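You operate a simulated robot arm through the tools that you are given. There is no shell and no other tool. Be economical: measure what you need, move in short steps, check, and stop when the job is done.

Carry out the task below with a simulated robot arm. There is one attempt and no reset: what you move stays moved.

JOB
Test the mini yellow bobbin and set it on the pad that the tester's display names.
Fine: on the cone, tester slider in, press the green button, tester slider back out before lifting it. Leave the other bobbins.

The check looks at the end state, three seconds after you hand in, the way a careful person would. Anything else that was tipped, shoved, dropped, spilled or broken makes it a failure.

ROBOT AND FRAMES
A 6-joint arm with a two-finger parallel gripper, fixed in place. Base frame: the origin is at the foot of the arm, x ahead of it, y to its left, z up; the work surface is at about z = 76. Units: cm, degrees, N and s.
With the tool pointing down near the work surface it reaches from about 24 to 64 cm from the base axis. Its first joint turns from -66.0 to 66.0 degrees. Payload 2.7 kg.
Tool frame: the origin (TCP) lies between the finger pads and is the grasp point; the fingertips stand 2.3 cm ahead of it; z points along the fingers, y is the line along which they close. The gripper opens to 9.4 cm. The fingers are 3.8 cm wide and 1 cm thick; the gripper's body (5.4 by 9.6 cm) begins 3.9 cm behind the TCP.
Orientation is that of the tool frame in the base frame, as a unit quaternion [x, y, z, w]. With the fingers straight down and closing along the base's y, the tool's x points along the base's -x, its y along +y and its z along -z.

CONTROLS
- The arm moves only by the tool step_arm. Its argument "deltas" is a list of rows, each an object (a shift or turn left out is 0, a gripper value left out holds the last) with "xyz": the shift along the tool's x, y, z in cm, a list of three; "rotation": the turn, a rotation vector about the tool's x, y, z in degrees, a list of three. In form: [{"xyz": [tx, ty, tz], "rotation": [ax, ay, az]}, ...]. A call has 1 to 8 rows; each row shifts and turns the commanded pose from where the row before left it, along the tool's axes as they then stand. "gripper" is the gripper command, from -1 (shut) to 1 (fully open), values between in proportion, set as the call begins (left out, the last holds). A row lasts 0.2 s, in which the tool goes at most 5 cm and 8.6 degrees; a call with a longer step from one row to the next is refused whole, and so is a gripper value outside its range. A pose out of reach is approached as far as the arm can. The call stops where the force on the tool passes 60 N (or 10 N more than at its start, if that is more) or the arm is blocked; 0.2 s more then pass. The fingers move at their own pace (about 4.5 cm/s each) and stop on an object; they squeeze with about 29 N. The grip force told is the motor's: it shows also when the fingers shut on nothing. Time passes only in rows, and 0.2 s behind the last, so rows that do not move let the fingers close. It gives the time, the measured TCP pose, the force on the tool (base axes), the opening and the grip force at its end, in the units of the frame above (readings bear some noise), and new pictures: "views" is both (left out), scene, wrist or none.
- Cameras (640 x 400 px; columns grow to the right, rows downward): "scene" is fixed at [7.89, -43.42, 141]; the picture's right is [0.74, -0.68, 0.00], its down [-0.35, -0.38, -0.85] and it looks along [0.58, 0.63, -0.52] (base axes); focal length 325 px, centre (320, 200). "wrist" rides on the gripper at [-3.9, 0, -4.4] in the tool frame; the picture's right is [0.00, -1.00, 0.00], its down [0.97, 0.00, -0.24] and it looks along [0.24, 0.00, 0.97] (tool axes); focal length 218 px, centre (320, 200). There is no depth. A picture from a camera that has moved, and an enlarged one, comes with that camera's place and axes in the base frame and with its lens.
- zoom(camera, box): a new picture of the part [left, top, right, bottom] of that camera's present view, enlarged. No time passes.
- close_job(): hands the job in; it is judged then, once.

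Work in short steps. Places have to be worked out from the pictures, the camera data and where the tool is seen: move nearer, look again, correct. Check each grasp and each placing, and mend what went wrong. You have 120 turns and 150 pictures in all, those below and enlarged ones among them. Open the gripper and draw the arm clear of the work before you hand the job in, unless the task says otherwise; then end with one line.

The tools are called after "Call:" as name(argument=value, ...) on one line, values as JSON. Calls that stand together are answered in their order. step_arm: Moves the arm, as the interface text tells. Its arguments: {"type":"object","properties":{"deltas":{"type":"array","items":{"type":"object","properties":{"xyz":{"type":"array","items":{"type":"number"}},"rotation":{"type":"array","items":{"type":"number"}}}}},"gripper":{"type":"number"},"views":{"type":"string","enum":["both","scene","wrist","none"]}},"required":["deltas"]} The other tools are called the same way: zoom (camera, box) takes an enlarged picture of a part of a camera's view; close_job () hands the job in.

At the start:

```text
time_s: 0.0
ee_pos: [48.43, -5.52, 108.37]
ee_rot: [0.0, 1.0, 0.0, 0.0]
force: [-0.6, 0.2, 0.2]
grip_width: 9.38
grip_force: 0.1
```

scene: 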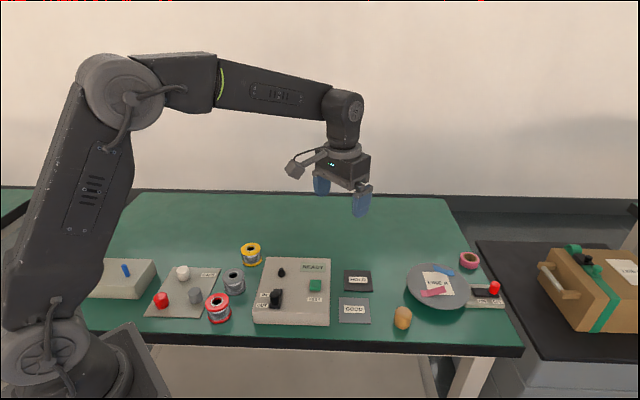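
wrist: 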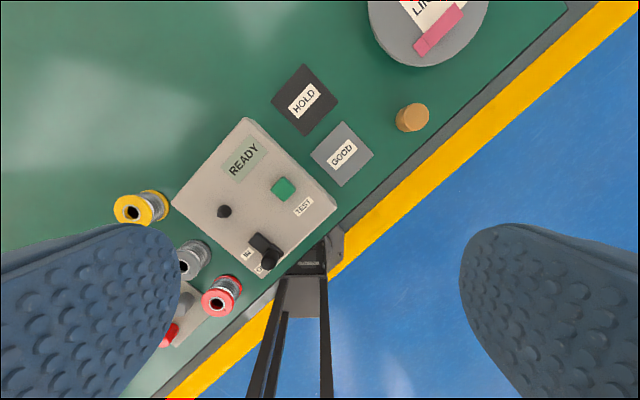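

I'll begin with enlarged views of the tester and bobbins to find positions.

Call:
zoom(camera="wrist", box=[100, 100, 400, 290])

Call:
zoom(camera="scene", box=[140, 220, 400, 350])

```text
2.11 times, centred on (250, 195) of wrist
camera zoom: at [52.3, -5.53, 112.73], right [0.0, -1.0, 0.0], down [-0.97, 0.0, 0.24], along [-0.24, 0.0, -0.97], focal length 460 px, centre (467, 210)
```

zoom: 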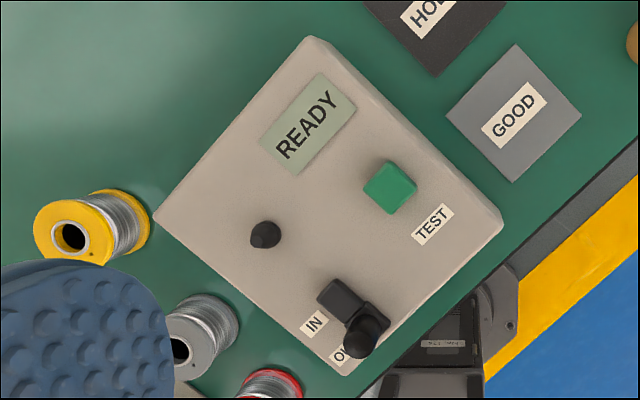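

```text
2.46 times, centred on (270, 285) of scene
camera zoom: at [7.89, -43.42, 141.0], right [0.74, -0.68, 0.0], down [-0.35, -0.38, -0.85], along [0.58, 0.63, -0.52], focal length 800 px, centre (443, -9)
```

zoom: 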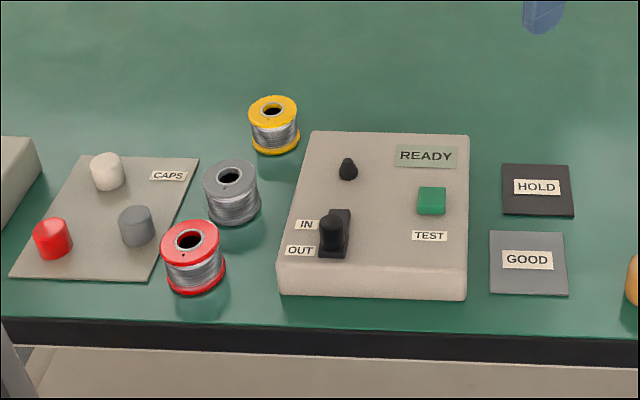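

The display reads READY. The yellow bobbin is near (42.4, 23.7), with its top at about z = 80.6. I'll turn the tool so the fingers close along base x, then go above the bobbin for a closer look.

Call:
step_arm(deltas=[{"rotation": [0, 0, -8.5]}, {"rotation": [0, 0, -8.5]}, {"rotation": [0, 0, -8.5]}, {"rotation": [0, 0, -8.5]}, {"rotation": [0, 0, -8.5]}, {"rotation": [0, 0, -8.5]}, {"rotation": [0, 0, -8.5]}, {"rotation": [0, 0, -8.5]}], views="none")

Call:
step_arm(deltas=[{"rotation": [0, 0, -7.4]}, {"rotation": [0, 0, -7.3]}, {"rotation": [0, 0, -7.3]}, {"xyz": [-4.5, 0, 0]}, {"xyz": [-4.5, 0, 0]}, {"xyz": [-4.5, 0, 0]}, {"xyz": [-4.5, 0, 0]}, {"xyz": [-4.0, 2, 1.5]}], views="both")

```text
time_s: 1.8
ee_pos: [48.48, -5.52, 108.42]
ee_rot: [-0.56, 0.828, -0.001, 0.0]
force: [-0.1, -0.3, -0.2]
grip_width: 9.41
grip_force: 0.0
```

```text
time_s: 3.6
ee_pos: [46.41, 16.5, 106.72]
ee_rot: [-0.707, 0.707, -0.002, 0.0]
force: [-0.5, -0.4, 0.2]
grip_width: 9.39
grip_force: 0.0
camera wrist: at [46.4, 20.41, 110.97], right [1.0, 0.0, 0.0], down [0.0, -0.97, 0.24], along [0.0, -0.24, -0.97], focal length 218 px, centre (320, 200)
```

scene: 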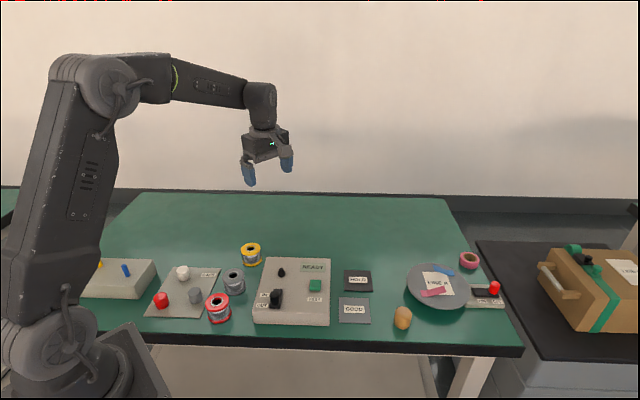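
wrist: 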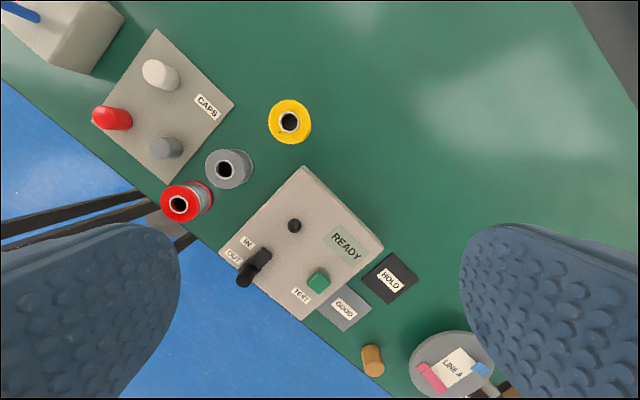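

The two views agree: the bobbin is at about (42.3, 23.4), the cone at (42.8, 9.5), and the closest tester corner at (44.3, 17.5). I'll go to z ≈ 90 above the bobbin.

Call:
step_arm(deltas=[{"xyz": [-1.75, 1.03, 4.18]}, {"xyz": [-1.75, 1.03, 4.18]}, {"xyz": [-1.75, 1.03, 4.18]}, {"xyz": [-1.75, 1.03, 4.18]}, {}], views="both")

```text
time_s: 4.8
ee_pos: [42.28, 23.34, 90.06]
ee_rot: [-0.706, 0.708, -0.002, 0.0]
force: [-0.4, 0.1, -0.6]
grip_width: 9.39
grip_force: 0.1
camera wrist: at [42.3, 27.26, 94.4], right [1.0, 0.0, 0.0], down [0.0, -0.97, 0.24], along [0.0, -0.24, -0.97], focal length 218 px, centre (320, 200)
```

scene: 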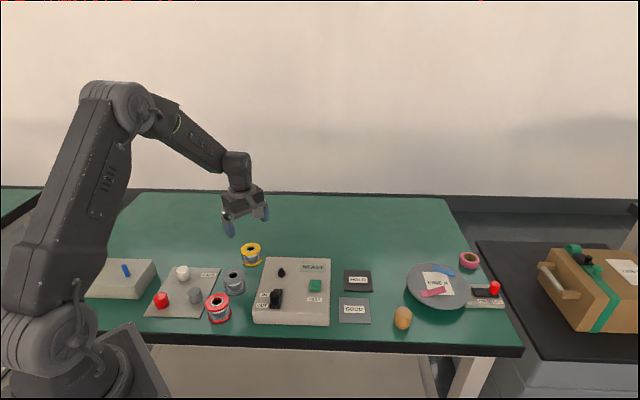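
wrist: 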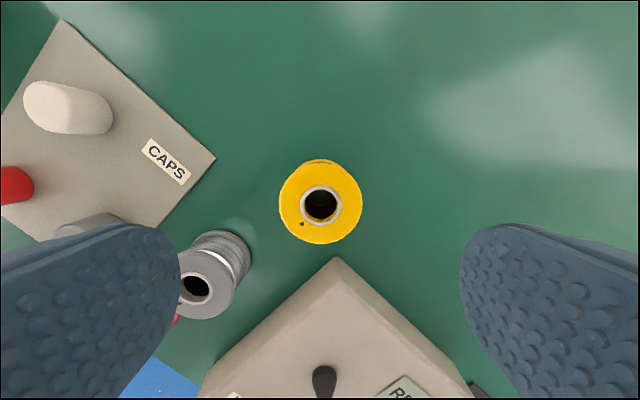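

The bobbin is centred at about (42.3, 23.5). I'll narrow the fingers a little and go down to TCP z ≈ 79.2.

Call:
step_arm(deltas=[{"xyz": [-0.1, 0, 3]}, {"xyz": [0, 0, 3]}, {"xyz": [0, 0, 2.5]}, {"xyz": [0, 0, 1.5]}, {"xyz": [0, 0, 0.9]}, {}], gripper=0.65, views="both")

```text
time_s: 6.2
ee_pos: [42.39, 23.63, 79.18]
ee_rot: [-0.706, 0.708, -0.001, 0.0]
force: [0.4, -0.1, -0.3]
grip_width: 7.76
grip_force: 0.0
camera wrist: at [42.38, 27.44, 83.51], right [1.0, 0.0, 0.0], down [0.0, -0.97, 0.24], along [0.0, -0.24, -0.97], focal length 218 px, centre (320, 200)
```

scene: 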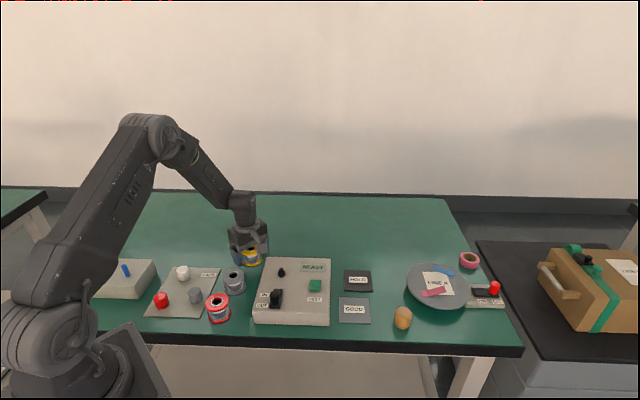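
wrist: 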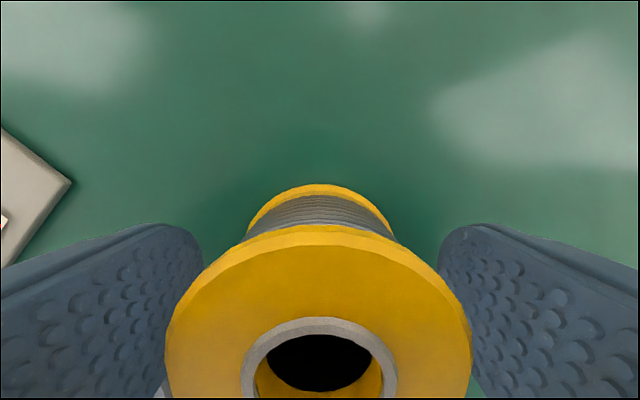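

The bobbin sits centred between the fingers, with its top at about z = 80.2. I'll close now.

Call:
step_arm(deltas=[{}, {}, {}, {}], gripper=-1, views="none")

Call:
step_arm(deltas=[{"xyz": [0, 0, -3]}, {"xyz": [0, 0, -4]}, {"xyz": [0, 0, -4]}, {}], views="both")

```text
time_s: 7.2
ee_pos: [42.4, 23.51, 79.26]
ee_rot: [-0.707, 0.708, -0.001, 0.0]
force: [0.3, 0.4, -0.6]
grip_width: 5.49
grip_force: 29.1
```

```text
time_s: 8.2
ee_pos: [42.43, 23.49, 90.25]
ee_rot: [-0.707, 0.707, -0.001, 0.001]
force: [0.5, 0.3, -1.4]
grip_width: 5.52
grip_force: 29.0
camera wrist: at [42.37, 27.37, 94.5], right [1.0, 0.0, 0.0], down [0.0, -0.97, 0.24], along [0.0, -0.24, -0.97], focal length 218 px, centre (320, 200)
```

scene: 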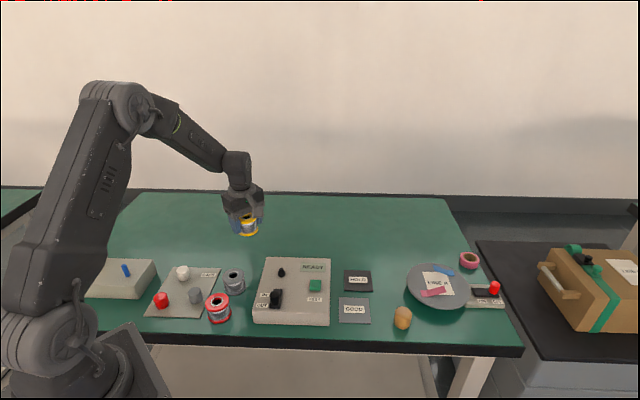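
wrist: 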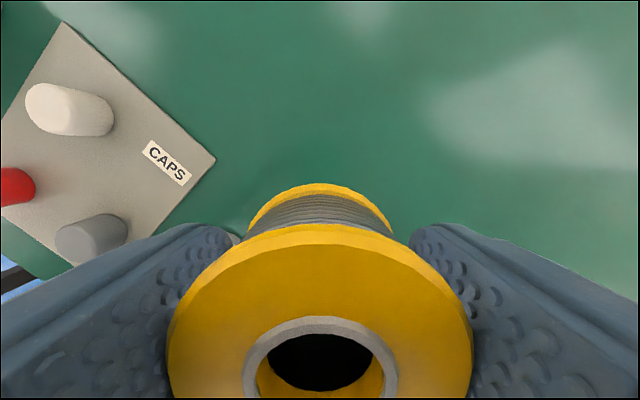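

The grip is firm (5.5 cm, 29 N) and the bobbin is level. Next I'll go just past the cone so the wrist camera sees it above the held bobbin, and measure it there.

Call:
step_arm(deltas=[{"xyz": [4.1, 0, -0.75]}, {"xyz": [4.1, 0, -0.75]}, {"xyz": [4.1, 0, -0.75]}, {"xyz": [4.1, 0, -0.75]}, {"xyz": [4.1, 0, -0.75]}, {}], views="wrist")

Call:
zoom(camera="scene", box=[220, 220, 380, 340])

```text
time_s: 9.6
ee_pos: [42.38, 3.1, 93.91]
ee_rot: [0.707, -0.707, 0.001, -0.001]
force: [0.6, -0.3, -0.7]
grip_width: 5.52
grip_force: 29.3
camera wrist: at [42.34, 6.95, 98.28], right [1.0, 0.0, 0.0], down [0.0, -0.97, 0.24], along [0.0, -0.24, -0.97], focal length 218 px, centre (320, 200)
```

wrist: 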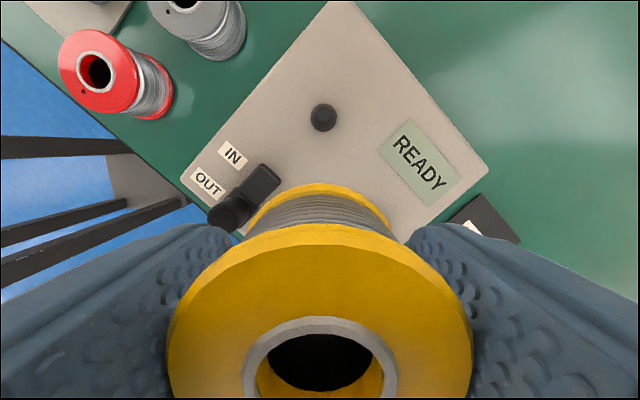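

```text
3.33 times, centred on (300, 280) of scene
camera zoom: at [7.89, -43.42, 141.0], right [0.74, -0.68, 0.0], down [-0.35, -0.38, -0.85], along [0.58, 0.63, -0.52], focal length 1083 px, centre (387, -67)
```

zoom: 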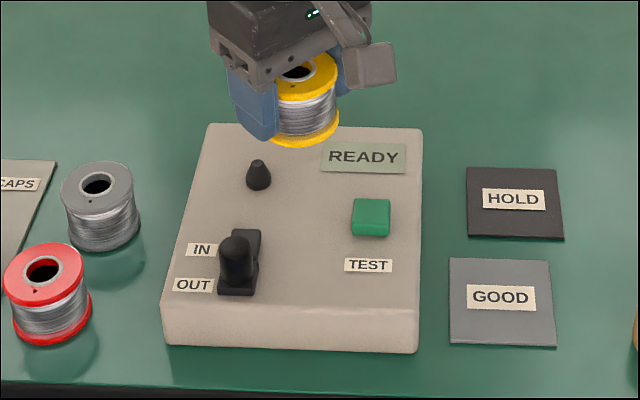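

The cone measures at about (42.57, 9.05). I'll move the bobbin over it at TCP z ≈ 87 and check alignment.

Call:
step_arm(deltas=[{"xyz": [-3, -0.1, 1]}, {"xyz": [-3, -0.1, 1]}, {"xyz": [0, 0, 3.0]}, {"xyz": [0, 0, 2.0]}, {}], views="none")

Call:
zoom(camera="scene", box=[220, 210, 340, 300])

```text
time_s: 10.8
ee_pos: [42.61, 9.11, 86.87]
ee_rot: [-0.706, 0.708, 0.0, 0.0]
force: [-0.2, -0.1, -1.9]
grip_width: 5.51
grip_force: 29.1
```

```text
4.44 times, centred on (280, 255) of scene
camera zoom: at [7.89, -43.42, 141.0], right [0.74, -0.68, 0.0], down [-0.35, -0.38, -0.85], along [0.58, 0.63, -0.52], focal length 1444 px, centre (498, -44)
```

zoom: 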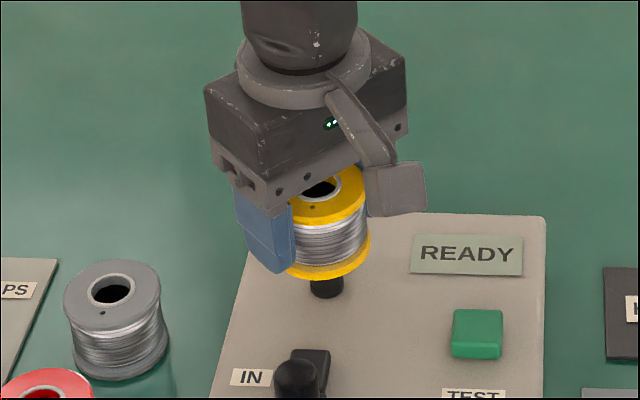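

The bobbin lines up with the cone in the scene view. I'll lower it gently and watch the force.

Call:
step_arm(deltas=[{"xyz": [0, 0, 1]}, {"xyz": [0, 0, 1]}, {"xyz": [0, 0, 0.7]}, {}], views="none")

Call:
zoom(camera="scene", box=[220, 210, 340, 300])

```text
time_s: 11.8
ee_pos: [42.57, 8.93, 84.24]
ee_rot: [-0.707, 0.708, -0.001, -0.001]
force: [-0.3, 0.4, -2.5]
grip_width: 5.51
grip_force: 29.2
```

```text
4.44 times, centred on (280, 255) of scene
camera zoom: at [7.89, -43.42, 141.0], right [0.74, -0.68, 0.0], down [-0.35, -0.38, -0.85], along [0.58, 0.63, -0.52], focal length 1444 px, centre (498, -44)
```

zoom: 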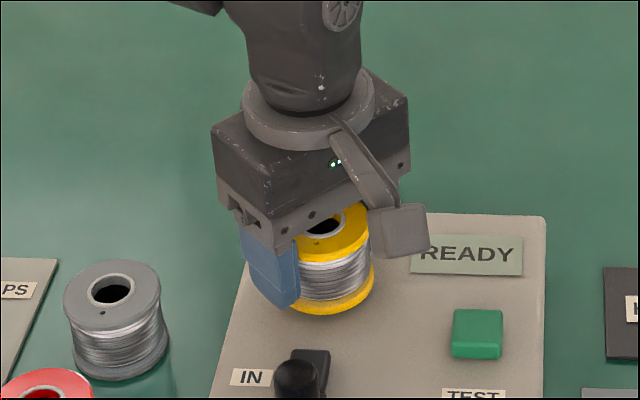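

The cone tip has gone into the bore without resistance, so I'll keep lowering in small steps.

Call:
step_arm(deltas=[{"xyz": [0, 0, 0.4]}, {"xyz": [0, 0, 0.4]}, {}], views="none")

Call:
step_arm(deltas=[{"xyz": [0, 0, 0.3]}, {"xyz": [0, 0, 0.2]}, {}], views="none")

Call:
zoom(camera="scene", box=[220, 210, 340, 300])

```text
time_s: 12.6
ee_pos: [42.61, 9.06, 83.47]
ee_rot: [-0.707, 0.707, -0.002, 0.001]
force: [-9.0, -2.6, 26.4]
grip_width: 5.52
grip_force: 29.6
```

```text
time_s: 13.2
ee_pos: [42.72, 9.11, 83.32]
ee_rot: [0.707, -0.707, 0.001, -0.001]
force: [0.3, 0.3, 3.7]
grip_width: 5.49
grip_force: 29.3
stopped in row 2: the force on the tool passed its limit (the readings are from after the stop); the commanded pose is now the measured one
```

```text
4.44 times, centred on (280, 255) of scene
camera zoom: at [7.88, -43.42, 141.0], right [0.74, -0.68, 0.0], down [-0.35, -0.38, -0.85], along [0.58, 0.63, -0.52], focal length 1444 px, centre (498, -44)
```

zoom: 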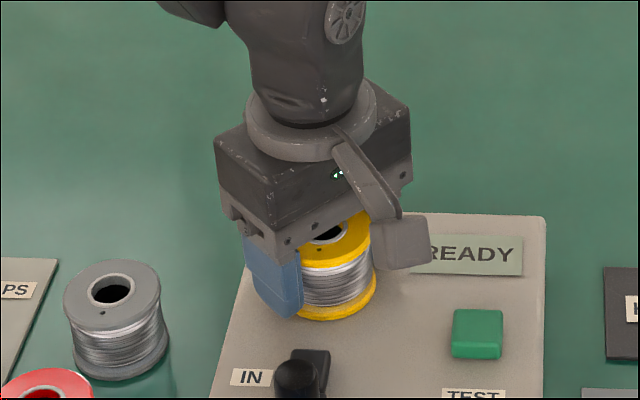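

The bobbin made contact at TCP z ≈ 83.3, so it should be seated on the cone. I'll release it slightly so it settles by itself, then look.

Call:
step_arm(deltas=[{}, {}], gripper=0.4, views="wrist")

Call:
zoom(camera="scene", box=[220, 210, 340, 300])

```text
time_s: 13.8
ee_pos: [42.79, 9.09, 83.39]
ee_rot: [-0.707, 0.707, -0.003, 0.003]
force: [10.1, 0.8, 2.6]
grip_width: 6.09
grip_force: 0.0
camera wrist: at [42.76, 12.97, 87.74], right [1.0, 0.0, 0.01], down [0.0, -0.97, 0.24], along [0.01, -0.24, -0.97], focal length 218 px, centre (320, 200)
```

wrist: 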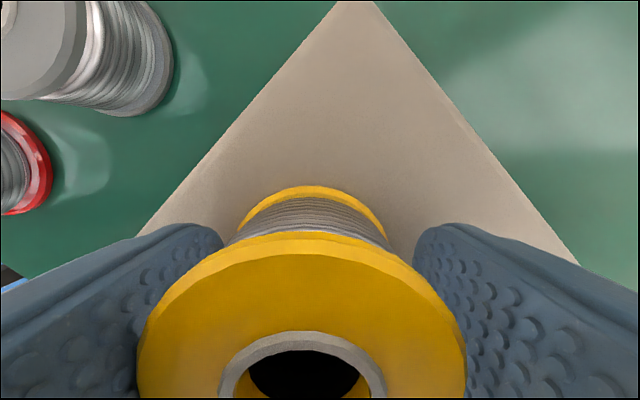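

```text
4.44 times, centred on (280, 255) of scene
camera zoom: at [7.91, -43.42, 141.0], right [0.74, -0.68, 0.0], down [-0.35, -0.38, -0.85], along [0.58, 0.63, -0.52], focal length 1444 px, centre (498, -44)
```

zoom: 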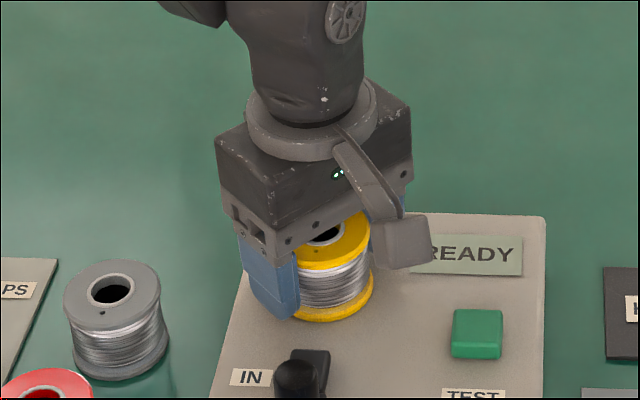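

The bobbin is free and sits about 0.3 cm toward -x of the tool centre, touching one finger. I'll recentre, open wider, then rise to inspect.

Call:
step_arm(deltas=[{"xyz": [0, 0.35, 0]}, {}, {}], gripper=0.7, views="wrist")

```text
time_s: 14.6
ee_pos: [42.25, 9.14, 83.22]
ee_rot: [-0.707, 0.707, -0.002, 0.0]
force: [-0.5, -0.4, 0.1]
grip_width: 7.98
grip_force: 0.2
camera wrist: at [42.28, 12.97, 87.64], right [1.0, 0.0, 0.0], down [0.0, -0.97, 0.24], along [0.0, -0.24, -0.97], focal length 218 px, centre (320, 200)
```

wrist: 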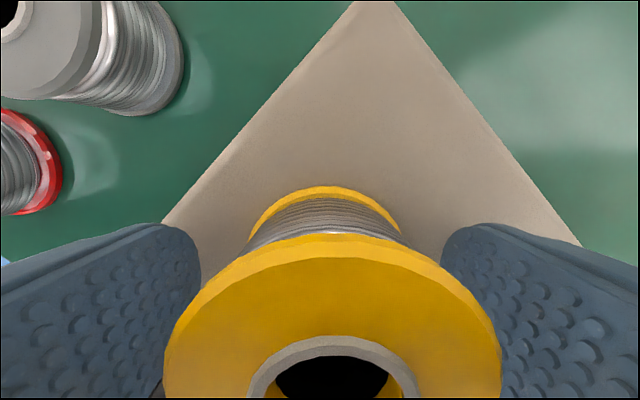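

The fingers are clear on both sides, so I'll rise straight up.

Call:
step_arm(deltas=[{"xyz": [0, 0, -2]}, {"xyz": [0, 0, -3]}, {"xyz": [0, 0, -4]}, {"xyz": [0, 0, -4]}, {}], views="wrist")

Call:
zoom(camera="scene", box=[220, 210, 380, 330])

```text
time_s: 15.8
ee_pos: [42.31, 9.02, 96.42]
ee_rot: [-0.707, 0.707, -0.002, 0.001]
force: [0.2, -0.2, 0.2]
grip_width: 7.97
grip_force: 0.1
camera wrist: at [42.33, 12.92, 100.71], right [1.0, 0.0, 0.0], down [0.0, -0.97, 0.24], along [0.0, -0.24, -0.97], focal length 218 px, centre (320, 200)
```

wrist: 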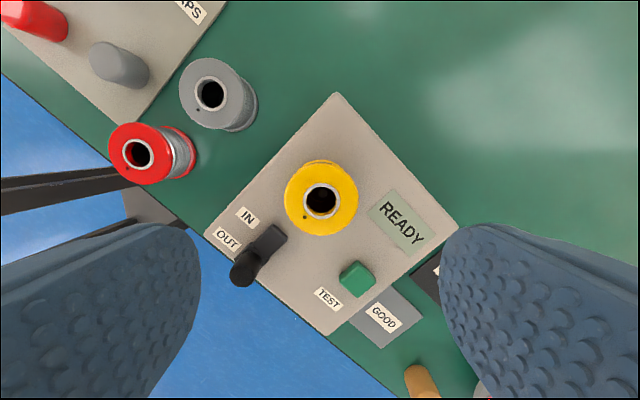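

```text
3.33 times, centred on (300, 270) of scene
camera zoom: at [7.89, -43.42, 141.0], right [0.74, -0.68, 0.0], down [-0.35, -0.38, -0.85], along [0.58, 0.63, -0.52], focal length 1083 px, centre (387, -33)
```

zoom: 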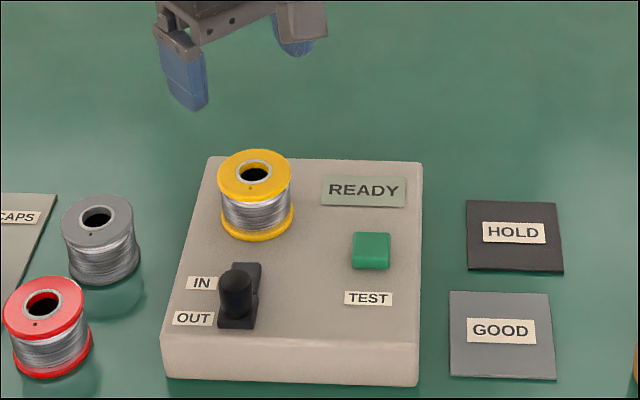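

The bobbin is seated upright on the cone. From the two views the slider knob top is at about (35.7, 2.35, 84), and the track runs along roughly (+0.71, +0.70). I'll turn 45° so the fingers close across the track, move above the knob and look.

Call:
step_arm(deltas=[{"rotation": [0, 0, 7.5]}, {"rotation": [0, 0, 7.5]}, {"rotation": [0, 0, 7.5]}, {"rotation": [0, 0, 7.5]}, {"rotation": [0, 0, 7.5]}, {"rotation": [0, 0, 7.5]}, {"xyz": [4.7, 0, 0]}, {"xyz": [4.7, 0, 1]}], gripper=0.1, views="none")

Call:
step_arm(deltas=[{}], views="both")

```text
time_s: 17.6
ee_pos: [35.5, 2.39, 95.32]
ee_rot: [-0.382, 0.924, -0.002, 0.002]
force: [0.0, 0.2, 0.0]
grip_width: 5.16
grip_force: 0.1
```

```text
time_s: 18.0
ee_pos: [35.49, 2.42, 95.36]
ee_rot: [-0.383, 0.924, -0.002, 0.001]
force: [-0.2, 0.1, -1.0]
grip_width: 5.18
grip_force: 0.0
camera wrist: at [38.24, 5.18, 99.74], right [0.71, -0.71, 0.0], down [-0.69, -0.69, 0.24], along [-0.17, -0.17, -0.97], focal length 218 px, centre (320, 200)
```

scene: 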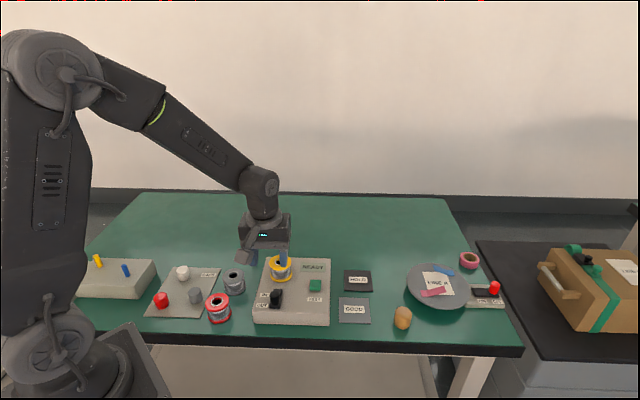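
wrist: 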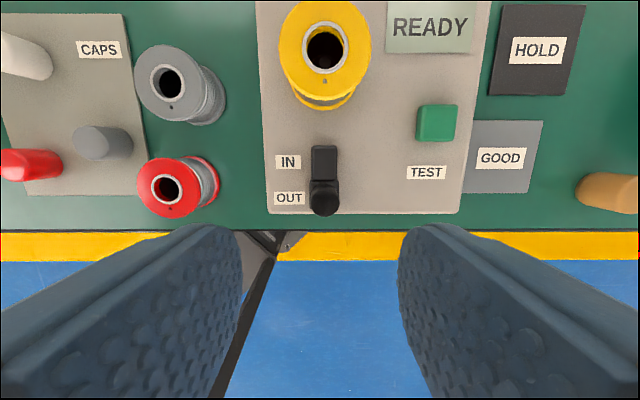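

The camera lines up with the tester, and the knob is within about 0.3 cm of the tool axis. I'll correct that and go down so the fingertips straddle the knob.

Call:
step_arm(deltas=[{"xyz": [0.15, -0.3, 3]}, {"xyz": [0, 0, 3]}, {"xyz": [0, 0, 3]}, {"xyz": [0, 0, 1.5]}, {"xyz": [0, 0, 0.8]}, {}], gripper=0.1, views="both")

```text
time_s: 19.4
ee_pos: [35.78, 2.11, 84.04]
ee_rot: [-0.383, 0.924, -0.002, 0.002]
force: [-0.8, -0.3, 0.0]
grip_width: 5.17
grip_force: 0.0
camera wrist: at [38.53, 4.86, 88.36], right [0.71, -0.71, 0.0], down [-0.69, -0.69, 0.24], along [-0.17, -0.17, -0.97], focal length 218 px, centre (320, 200)
```

scene: 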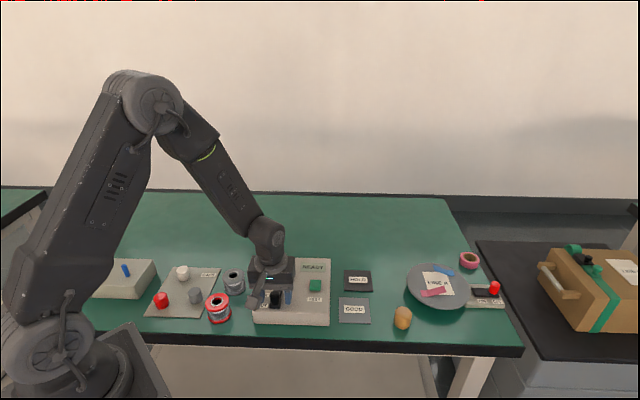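
wrist: 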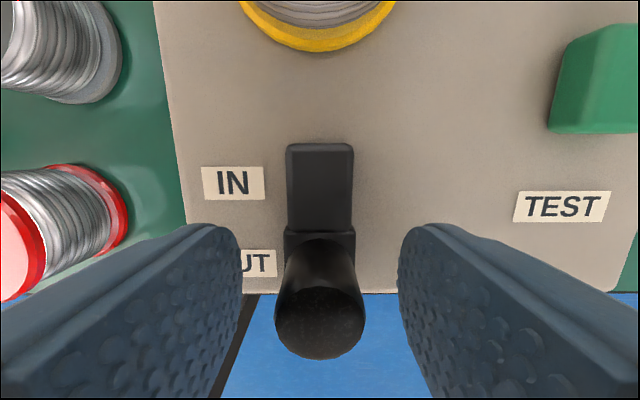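

The knob is squarely between the fingers. I'll close on it.

Call:
step_arm(deltas=[{}, {}, {}, {}], gripper=-1, views="none")

Call:
step_arm(deltas=[{"xyz": [-0.6, 0, 0]}, {"xyz": [-0.6, 0, 0]}, {"xyz": [-0.6, 0, 0]}, {}], views="wrist")

```text
time_s: 20.4
ee_pos: [35.81, 2.02, 83.95]
ee_rot: [-0.383, 0.924, -0.001, 0.001]
force: [1.8, -0.4, -1.6]
grip_width: 2.29
grip_force: 44.8
```

```text
time_s: 21.4
ee_pos: [36.99, 3.4, 84.02]
ee_rot: [-0.383, 0.924, -0.001, 0.002]
force: [-4.5, 2.8, 11.1]
grip_width: 2.25
grip_force: 45.2
camera wrist: at [39.79, 6.12, 88.37], right [0.71, -0.71, 0.0], down [-0.69, -0.69, 0.24], along [-0.17, -0.17, -0.97], focal length 218 px, centre (320, 200)
```

wrist: 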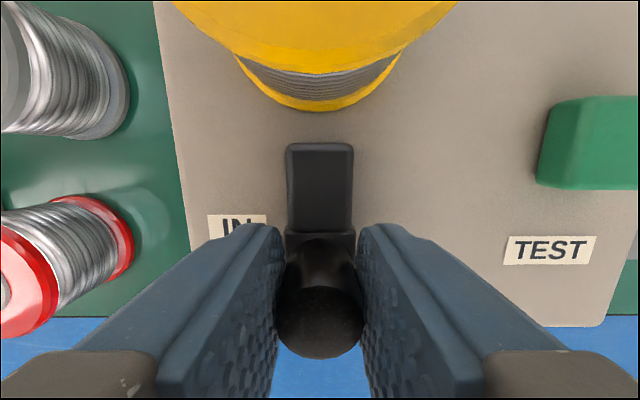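

The slider follows the grip. I'll continue toward IN in small steps.

Call:
step_arm(deltas=[{"xyz": [-0.4, 0, 0]}, {"xyz": [-0.4, 0, 0]}, {"xyz": [-0.4, 0, 0]}, {}], views="wrist")

```text
time_s: 22.4
ee_pos: [37.71, 3.88, 83.91]
ee_rot: [-0.382, 0.924, -0.001, -0.002]
force: [-18.1, -28.2, 18.0]
grip_width: 2.29
grip_force: 45.3
camera wrist: at [40.44, 6.74, 88.31], right [0.71, -0.71, 0.0], down [-0.69, -0.68, 0.25], along [-0.17, -0.17, -0.97], focal length 218 px, centre (320, 200)
```

wrist: 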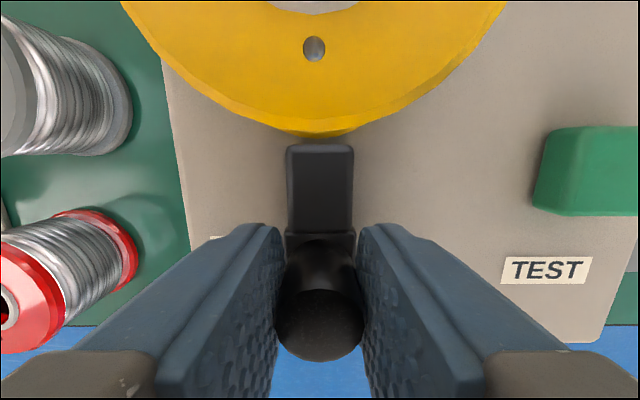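

Resistance of 33 N after about 2.7 cm of travel means the slider is at its stop, so IN. I'll open and rise to check.

Call:
step_arm(deltas=[{"xyz": [0.3, 0, 0]}, {}, {}, {}], gripper=0.1, views="none")

Call:
step_arm(deltas=[{"xyz": [0, 0, -2]}, {"xyz": [0, 0, -4]}, {"xyz": [0, 0, -4]}, {}], views="wrist")

Call:
zoom(camera="scene", box=[220, 230, 380, 330])

```text
time_s: 23.4
ee_pos: [37.71, 3.98, 84.12]
ee_rot: [-0.384, 0.924, -0.002, 0.002]
force: [0.2, 0.0, 0.4]
grip_width: 5.16
grip_force: 0.0
```

```text
time_s: 24.4
ee_pos: [37.65, 3.97, 94.04]
ee_rot: [-0.383, 0.924, -0.001, 0.002]
force: [-0.1, -0.6, 0.5]
grip_width: 5.17
grip_force: 0.0
camera wrist: at [40.32, 6.71, 98.4], right [0.71, -0.71, 0.0], down [-0.69, -0.69, 0.24], along [-0.17, -0.17, -0.97], focal length 218 px, centre (320, 200)
```

wrist: 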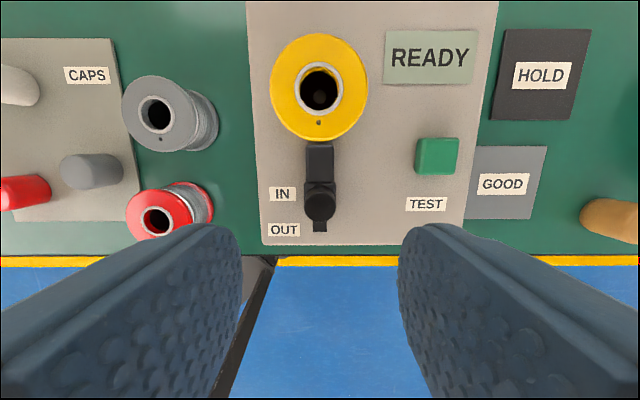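

```text
4.00 times, centred on (300, 280) of scene
camera zoom: at [7.89, -43.42, 141.0], right [0.74, -0.68, 0.0], down [-0.35, -0.38, -0.85], along [0.58, 0.63, -0.52], focal length 1299 px, centre (400, -120)
```

zoom: 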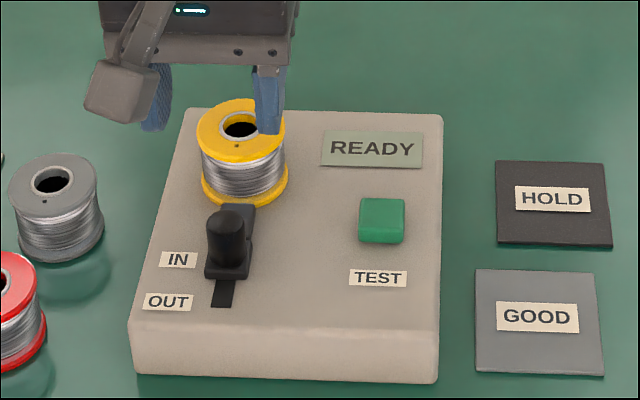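

The slider is at IN, and the bobbin is still seated with the display on READY. The green button is at about (46.2, 0). I'll shut the fingers and move above it.

Call:
step_arm(deltas=[{"xyz": [-1.05, -3, 0]}, {"xyz": [-1.05, -3, 0]}, {"xyz": [-1.05, -2.95, 0]}, {"xyz": [0, 0, 2.5]}, {"xyz": [0, 0, 2.5]}, {}], gripper=-1, views="wrist")

Call:
zoom(camera="scene", box=[220, 230, 380, 330])

```text
time_s: 25.8
ee_pos: [46.29, 0.0, 89.14]
ee_rot: [-0.382, 0.924, -0.001, 0.002]
force: [0.4, 0.2, 0.3]
grip_width: 0.02
grip_force: 29.0
camera wrist: at [48.94, 2.66, 93.39], right [0.71, -0.71, 0.0], down [-0.69, -0.69, 0.24], along [-0.17, -0.17, -0.97], focal length 218 px, centre (320, 200)
```

wrist: 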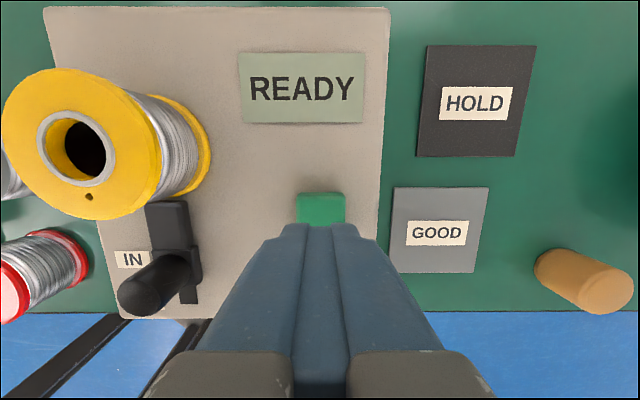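

```text
4.00 times, centred on (300, 280) of scene
camera zoom: at [7.89, -43.42, 141.0], right [0.74, -0.68, 0.0], down [-0.35, -0.38, -0.85], along [0.58, 0.63, -0.52], focal length 1299 px, centre (400, -120)
```

zoom: 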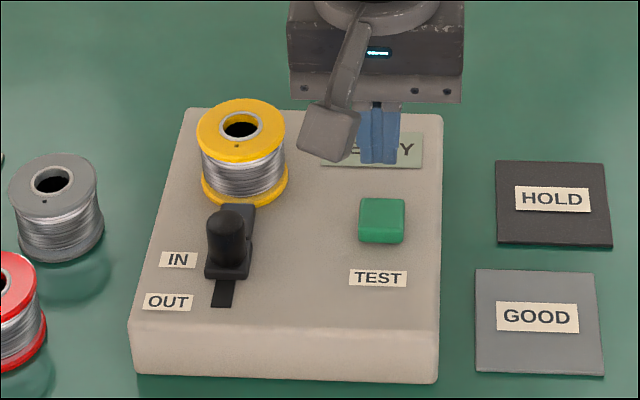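

The fingers are centred over the button. I'll lower to near contact, then press with small steps.

Call:
step_arm(deltas=[{"xyz": [0, 0, 2.5]}, {"xyz": [0, 0, 1.5]}, {"xyz": [0, 0, 0.5]}, {}], views="none")

Call:
zoom(camera="scene", box=[220, 230, 380, 330])

```text
time_s: 26.8
ee_pos: [46.17, -0.07, 84.53]
ee_rot: [-0.383, 0.924, 0.0, 0.001]
force: [-0.4, 0.5, -0.2]
grip_width: 0.0
grip_force: 29.5
```

```text
4.00 times, centred on (300, 280) of scene
camera zoom: at [7.89, -43.42, 141.0], right [0.74, -0.68, 0.0], down [-0.35, -0.38, -0.85], along [0.58, 0.63, -0.52], focal length 1299 px, centre (400, -120)
```

zoom: 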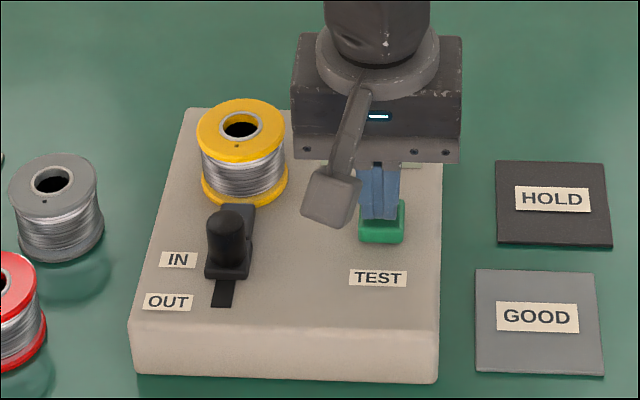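

Call:
step_arm(deltas=[{"xyz": [0, 0, 0.3]}, {"xyz": [0, 0, 0.3]}, {"xyz": [0, 0, 0.2]}, {"xyz": [0, 0, 0.2]}, {"xyz": [0, 0, 0.2]}], views="wrist")

```text
time_s: 28.0
ee_pos: [46.19, -0.01, 83.57]
ee_rot: [-0.382, 0.924, -0.001, 0.003]
force: [-3.2, 0.8, 10.6]
grip_width: 0.0
grip_force: 29.3
camera wrist: at [48.97, 2.66, 87.83], right [0.71, -0.71, 0.0], down [-0.69, -0.69, 0.24], along [-0.16, -0.17, -0.97], focal length 218 px, centre (320, 200)
```

wrist: 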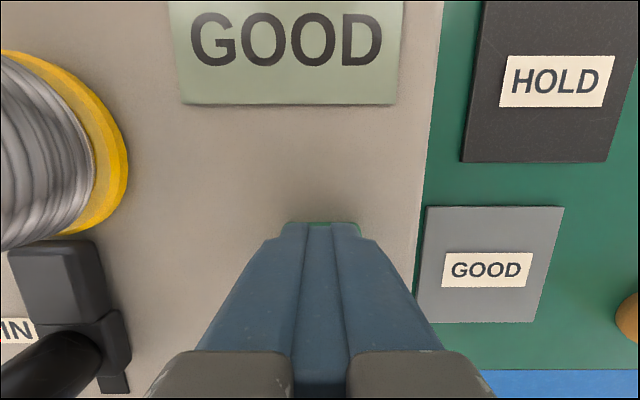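

The display now says GOOD. I'll rise, return above the slider knob and open the fingers.

Call:
step_arm(deltas=[{"xyz": [0, 0, -3]}, {"xyz": [0, 0, -4]}, {"xyz": [0, 0, -3.4]}, {"xyz": [1.05, 3, 0]}, {"xyz": [1.05, 3, 0]}, {"xyz": [1.05, 2.95, 0]}, {}], gripper=-1, views="none")

Call:
step_arm(deltas=[{}, {}, {}], gripper=0.1, views="wrist")

```text
time_s: 29.6
ee_pos: [37.74, 3.96, 93.68]
ee_rot: [-0.383, 0.924, -0.002, 0.001]
force: [0.0, -0.3, -0.6]
grip_width: 0.02
grip_force: 28.6
```

```text
time_s: 30.4
ee_pos: [37.68, 4.09, 93.69]
ee_rot: [-0.383, 0.924, -0.001, 0.001]
force: [0.1, 0.2, 1.2]
grip_width: 5.18
grip_force: 0.1
camera wrist: at [40.41, 6.74, 98.11], right [0.71, -0.71, 0.0], down [-0.69, -0.69, 0.24], along [-0.17, -0.17, -0.97], focal length 218 px, centre (320, 200)
```

wrist: 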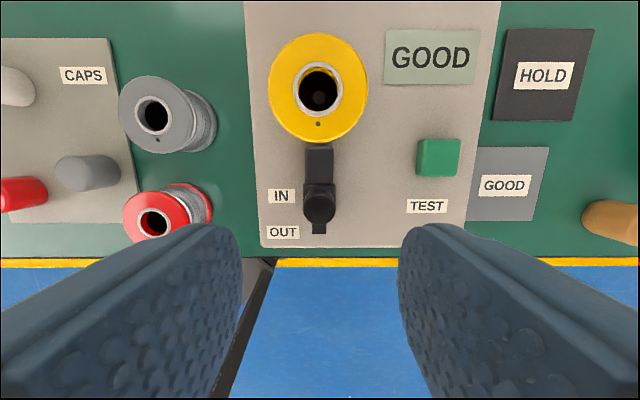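

The display still reads GOOD. I'm at the earlier grasp pose above the knob, so I'll go down to z ≈ 84, close, and pull the slider out.

Call:
step_arm(deltas=[{"xyz": [0, 0, 3]}, {"xyz": [0, 0, 3]}, {"xyz": [0, 0, 2.5]}, {"xyz": [0, 0, 1.2]}, {}], gripper=0.1, views="none")

Call:
step_arm(deltas=[{}, {}, {}, {}], gripper=-1, views="none")

Call:
step_arm(deltas=[{"xyz": [0.6, 0, 0]}, {"xyz": [0.6, 0, 0]}, {"xyz": [0.6, 0, 0]}, {"xyz": [0.5, 0, 0]}, {"xyz": [0.3, 0, 0]}, {}], views="wrist")

```text
time_s: 31.6
ee_pos: [37.79, 4.01, 84.0]
ee_rot: [-0.383, 0.924, -0.003, 0.003]
force: [-0.4, 0.2, -0.5]
grip_width: 5.17
grip_force: 0.1
```

```text
time_s: 32.6
ee_pos: [37.77, 4.06, 83.98]
ee_rot: [-0.382, 0.924, -0.001, 0.002]
force: [3.6, -5.6, -3.6]
grip_width: 2.29
grip_force: 45.3
```

```text
time_s: 34.0
ee_pos: [35.95, 2.08, 84.09]
ee_rot: [-0.382, 0.924, -0.002, 0.003]
force: [7.3, 3.5, 4.9]
grip_width: 2.29
grip_force: 45.1
camera wrist: at [38.6, 4.95, 88.39], right [0.71, -0.71, 0.01], down [-0.69, -0.69, 0.24], along [-0.16, -0.17, -0.97], focal length 218 px, centre (320, 200)
```

wrist: 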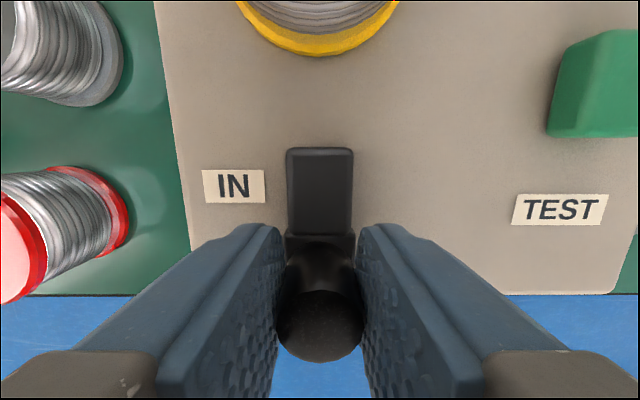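

The slider is nearly at its original spot; I'll nudge it until it meets the stop.

Call:
step_arm(deltas=[{"xyz": [0.15, 0, 0]}, {"xyz": [0.15, 0, 0]}, {}], views="none")

Call:
step_arm(deltas=[{"xyz": [-0.2, 0, 0]}, {}, {}], gripper=0.1, views="none")

Call:
step_arm(deltas=[{"xyz": [0, 0, -2]}, {"xyz": [0, 0, -4]}, {"xyz": [0, 0, -4.5]}, {}], views="wrist")

```text
time_s: 34.8
ee_pos: [35.84, 2.19, 83.85]
ee_rot: [-0.383, 0.924, -0.003, 0.006]
force: [13.3, 36.0, -3.5]
grip_width: 2.27
grip_force: 44.8
```

```text
time_s: 35.6
ee_pos: [35.63, 2.08, 83.96]
ee_rot: [-0.383, 0.924, -0.001, 0.001]
force: [-0.3, 0.7, -0.1]
grip_width: 5.16
grip_force: 0.0
```

```text
time_s: 36.6
ee_pos: [35.68, 2.17, 94.41]
ee_rot: [-0.383, 0.924, -0.001, 0.001]
force: [0.6, -0.5, -0.9]
grip_width: 5.17
grip_force: 0.2
camera wrist: at [38.46, 4.84, 98.8], right [0.71, -0.71, 0.0], down [-0.69, -0.69, 0.24], along [-0.17, -0.17, -0.97], focal length 218 px, centre (320, 200)
```

wrist: 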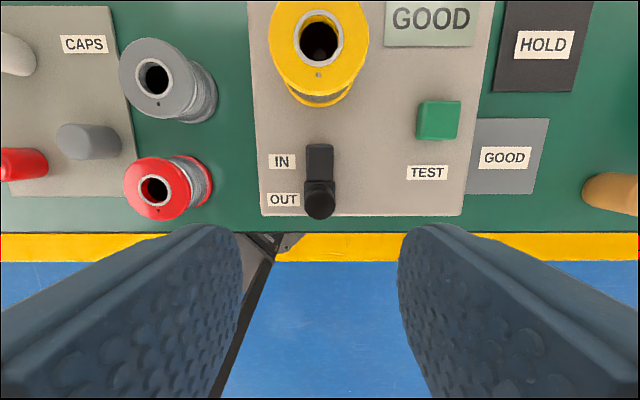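

The slider is back at OUT. The bobbin is 9.6 cm ahead along the tool's -x, at about (42.47, 8.96). I'll move over it with wider fingers.

Call:
step_arm(deltas=[{"xyz": [-3.2, 0, 0]}, {"xyz": [-3.2, 0, 0]}, {"xyz": [-3.2, 0, 0]}, {"xyz": [0, 0, 2]}, {}], gripper=0.7, views="wrist")

```text
time_s: 37.8
ee_pos: [42.44, 8.98, 92.48]
ee_rot: [-0.383, 0.924, -0.002, 0.001]
force: [-0.5, 0.3, -0.2]
grip_width: 7.98
grip_force: 0.1
camera wrist: at [45.21, 11.74, 96.89], right [0.71, -0.71, 0.0], down [-0.69, -0.69, 0.24], along [-0.17, -0.17, -0.97], focal length 218 px, centre (320, 200)
```

wrist: 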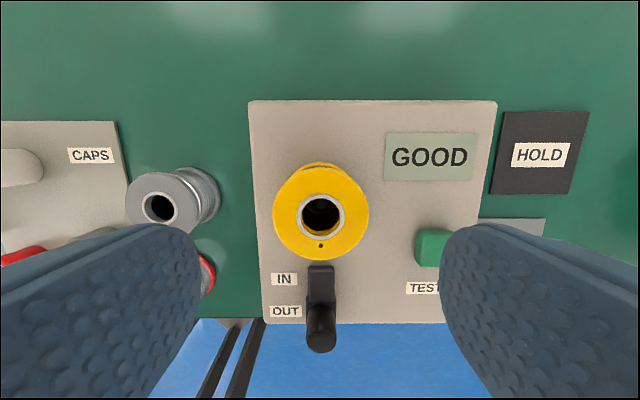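

It's well centred; I'll descend to TCP z ≈ 83.7.

Call:
step_arm(deltas=[{"xyz": [0, 0, 3]}, {"xyz": [0, 0, 3]}, {"xyz": [0, 0, 1.8]}, {"xyz": [0, 0, 1]}, {}], views="wrist")

Call:
zoom(camera="scene", box=[220, 210, 380, 330])

```text
time_s: 39.0
ee_pos: [42.55, 8.79, 83.74]
ee_rot: [-0.383, 0.924, -0.003, 0.002]
force: [0.4, 0.4, 0.4]
grip_width: 7.99
grip_force: 0.0
camera wrist: at [45.3, 11.59, 88.09], right [0.71, -0.71, 0.0], down [-0.69, -0.69, 0.24], along [-0.17, -0.17, -0.97], focal length 218 px, centre (320, 200)
```

wrist: 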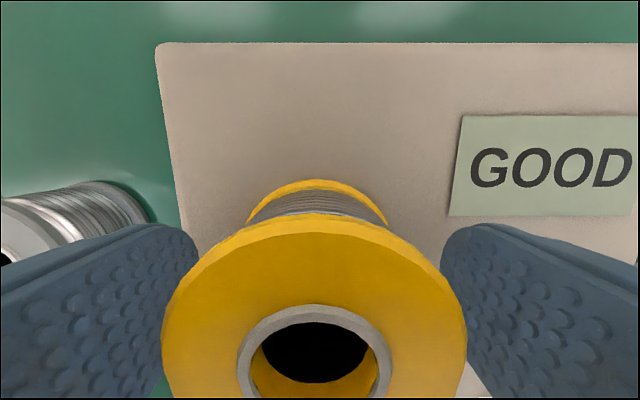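

```text
3.33 times, centred on (300, 270) of scene
camera zoom: at [7.89, -43.42, 141.0], right [0.74, -0.68, 0.0], down [-0.35, -0.38, -0.85], along [0.58, 0.63, -0.52], focal length 1083 px, centre (387, -33)
```

zoom: 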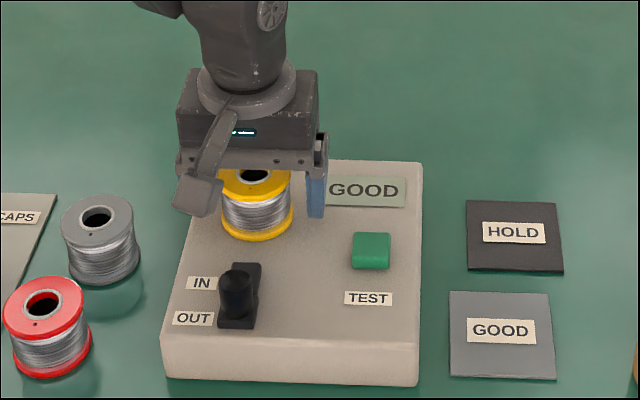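

The fingers straddle the bobbin evenly. I'll close and lift.

Call:
step_arm(deltas=[{}, {}, {}, {}], gripper=-1, views="none")

Call:
step_arm(deltas=[{"xyz": [0, 0, -1]}, {"xyz": [0, 0, -3]}, {"xyz": [0, 0, -4]}, {"xyz": [0, 0, -2]}, {}], views="both")

```text
time_s: 40.0
ee_pos: [42.6, 8.89, 83.74]
ee_rot: [-0.383, 0.924, -0.001, 0.002]
force: [-0.8, -0.3, -0.6]
grip_width: 5.51
grip_force: 29.3
```

```text
time_s: 41.2
ee_pos: [42.47, 8.9, 93.66]
ee_rot: [-0.383, 0.924, -0.001, 0.002]
force: [-0.4, -0.2, -0.8]
grip_width: 5.52
grip_force: 28.6
camera wrist: at [45.26, 11.63, 98.06], right [0.71, -0.71, 0.0], down [-0.69, -0.69, 0.24], along [-0.17, -0.17, -0.97], focal length 218 px, centre (320, 200)
```

scene: 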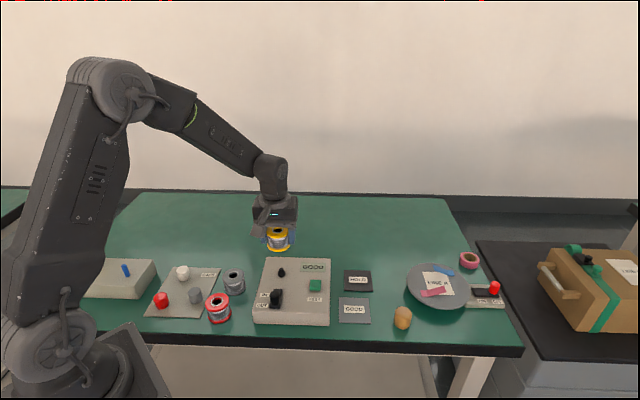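
wrist: 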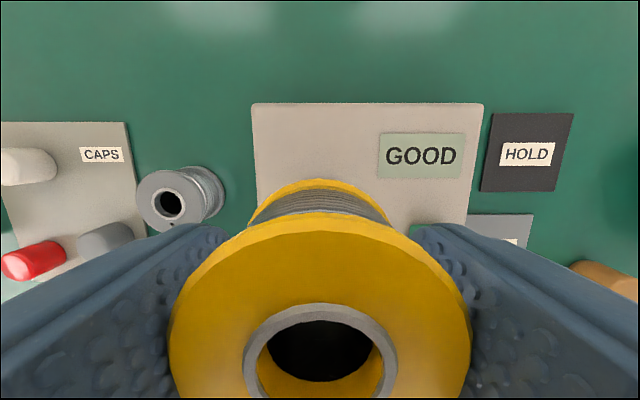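

The bobbin is held cleanly. Both views put the GOOD pad's centre at about (51.05, -9.1), with a side of about 7 cm. I'll carry the bobbin over it and lower partway.

Call:
step_arm(deltas=[{"xyz": [1.33, -3.76, 0]}, {"xyz": [1.33, -3.76, 0]}, {"xyz": [1.33, -3.76, 0]}, {"xyz": [1.33, -3.76, 0]}, {"xyz": [1.33, -3.76, 0]}, {"xyz": [0, 0, 4]}, {"xyz": [0, 0, 3.5]}, {}], views="wrist")

Call:
zoom(camera="scene", box=[280, 230, 420, 340])

```text
time_s: 43.0
ee_pos: [51.13, -9.03, 86.23]
ee_rot: [-0.382, 0.924, -0.002, 0.001]
force: [0.7, -0.4, -0.6]
grip_width: 5.52
grip_force: 29.0
camera wrist: at [53.94, -6.27, 90.58], right [0.71, -0.71, 0.0], down [-0.69, -0.69, 0.24], along [-0.17, -0.17, -0.97], focal length 218 px, centre (320, 200)
```

wrist: 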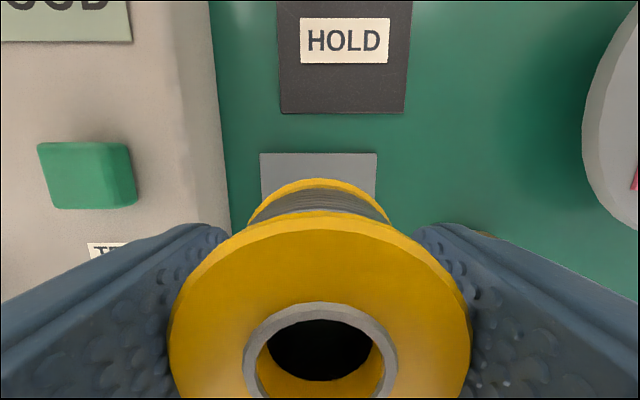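

```text
3.64 times, centred on (350, 285) of scene
camera zoom: at [7.89, -43.42, 141.0], right [0.74, -0.68, 0.0], down [-0.35, -0.38, -0.85], along [0.58, 0.63, -0.52], focal length 1181 px, centre (211, -109)
```

zoom: 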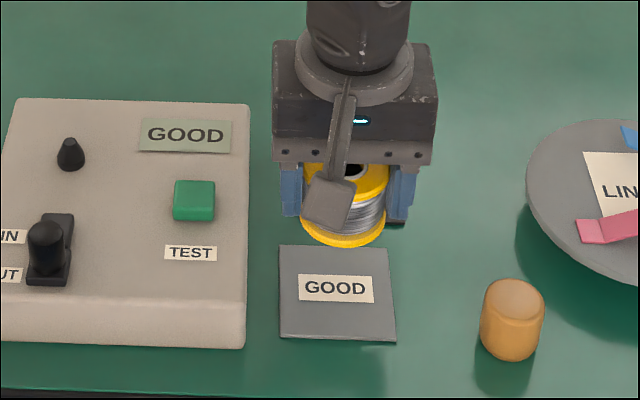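

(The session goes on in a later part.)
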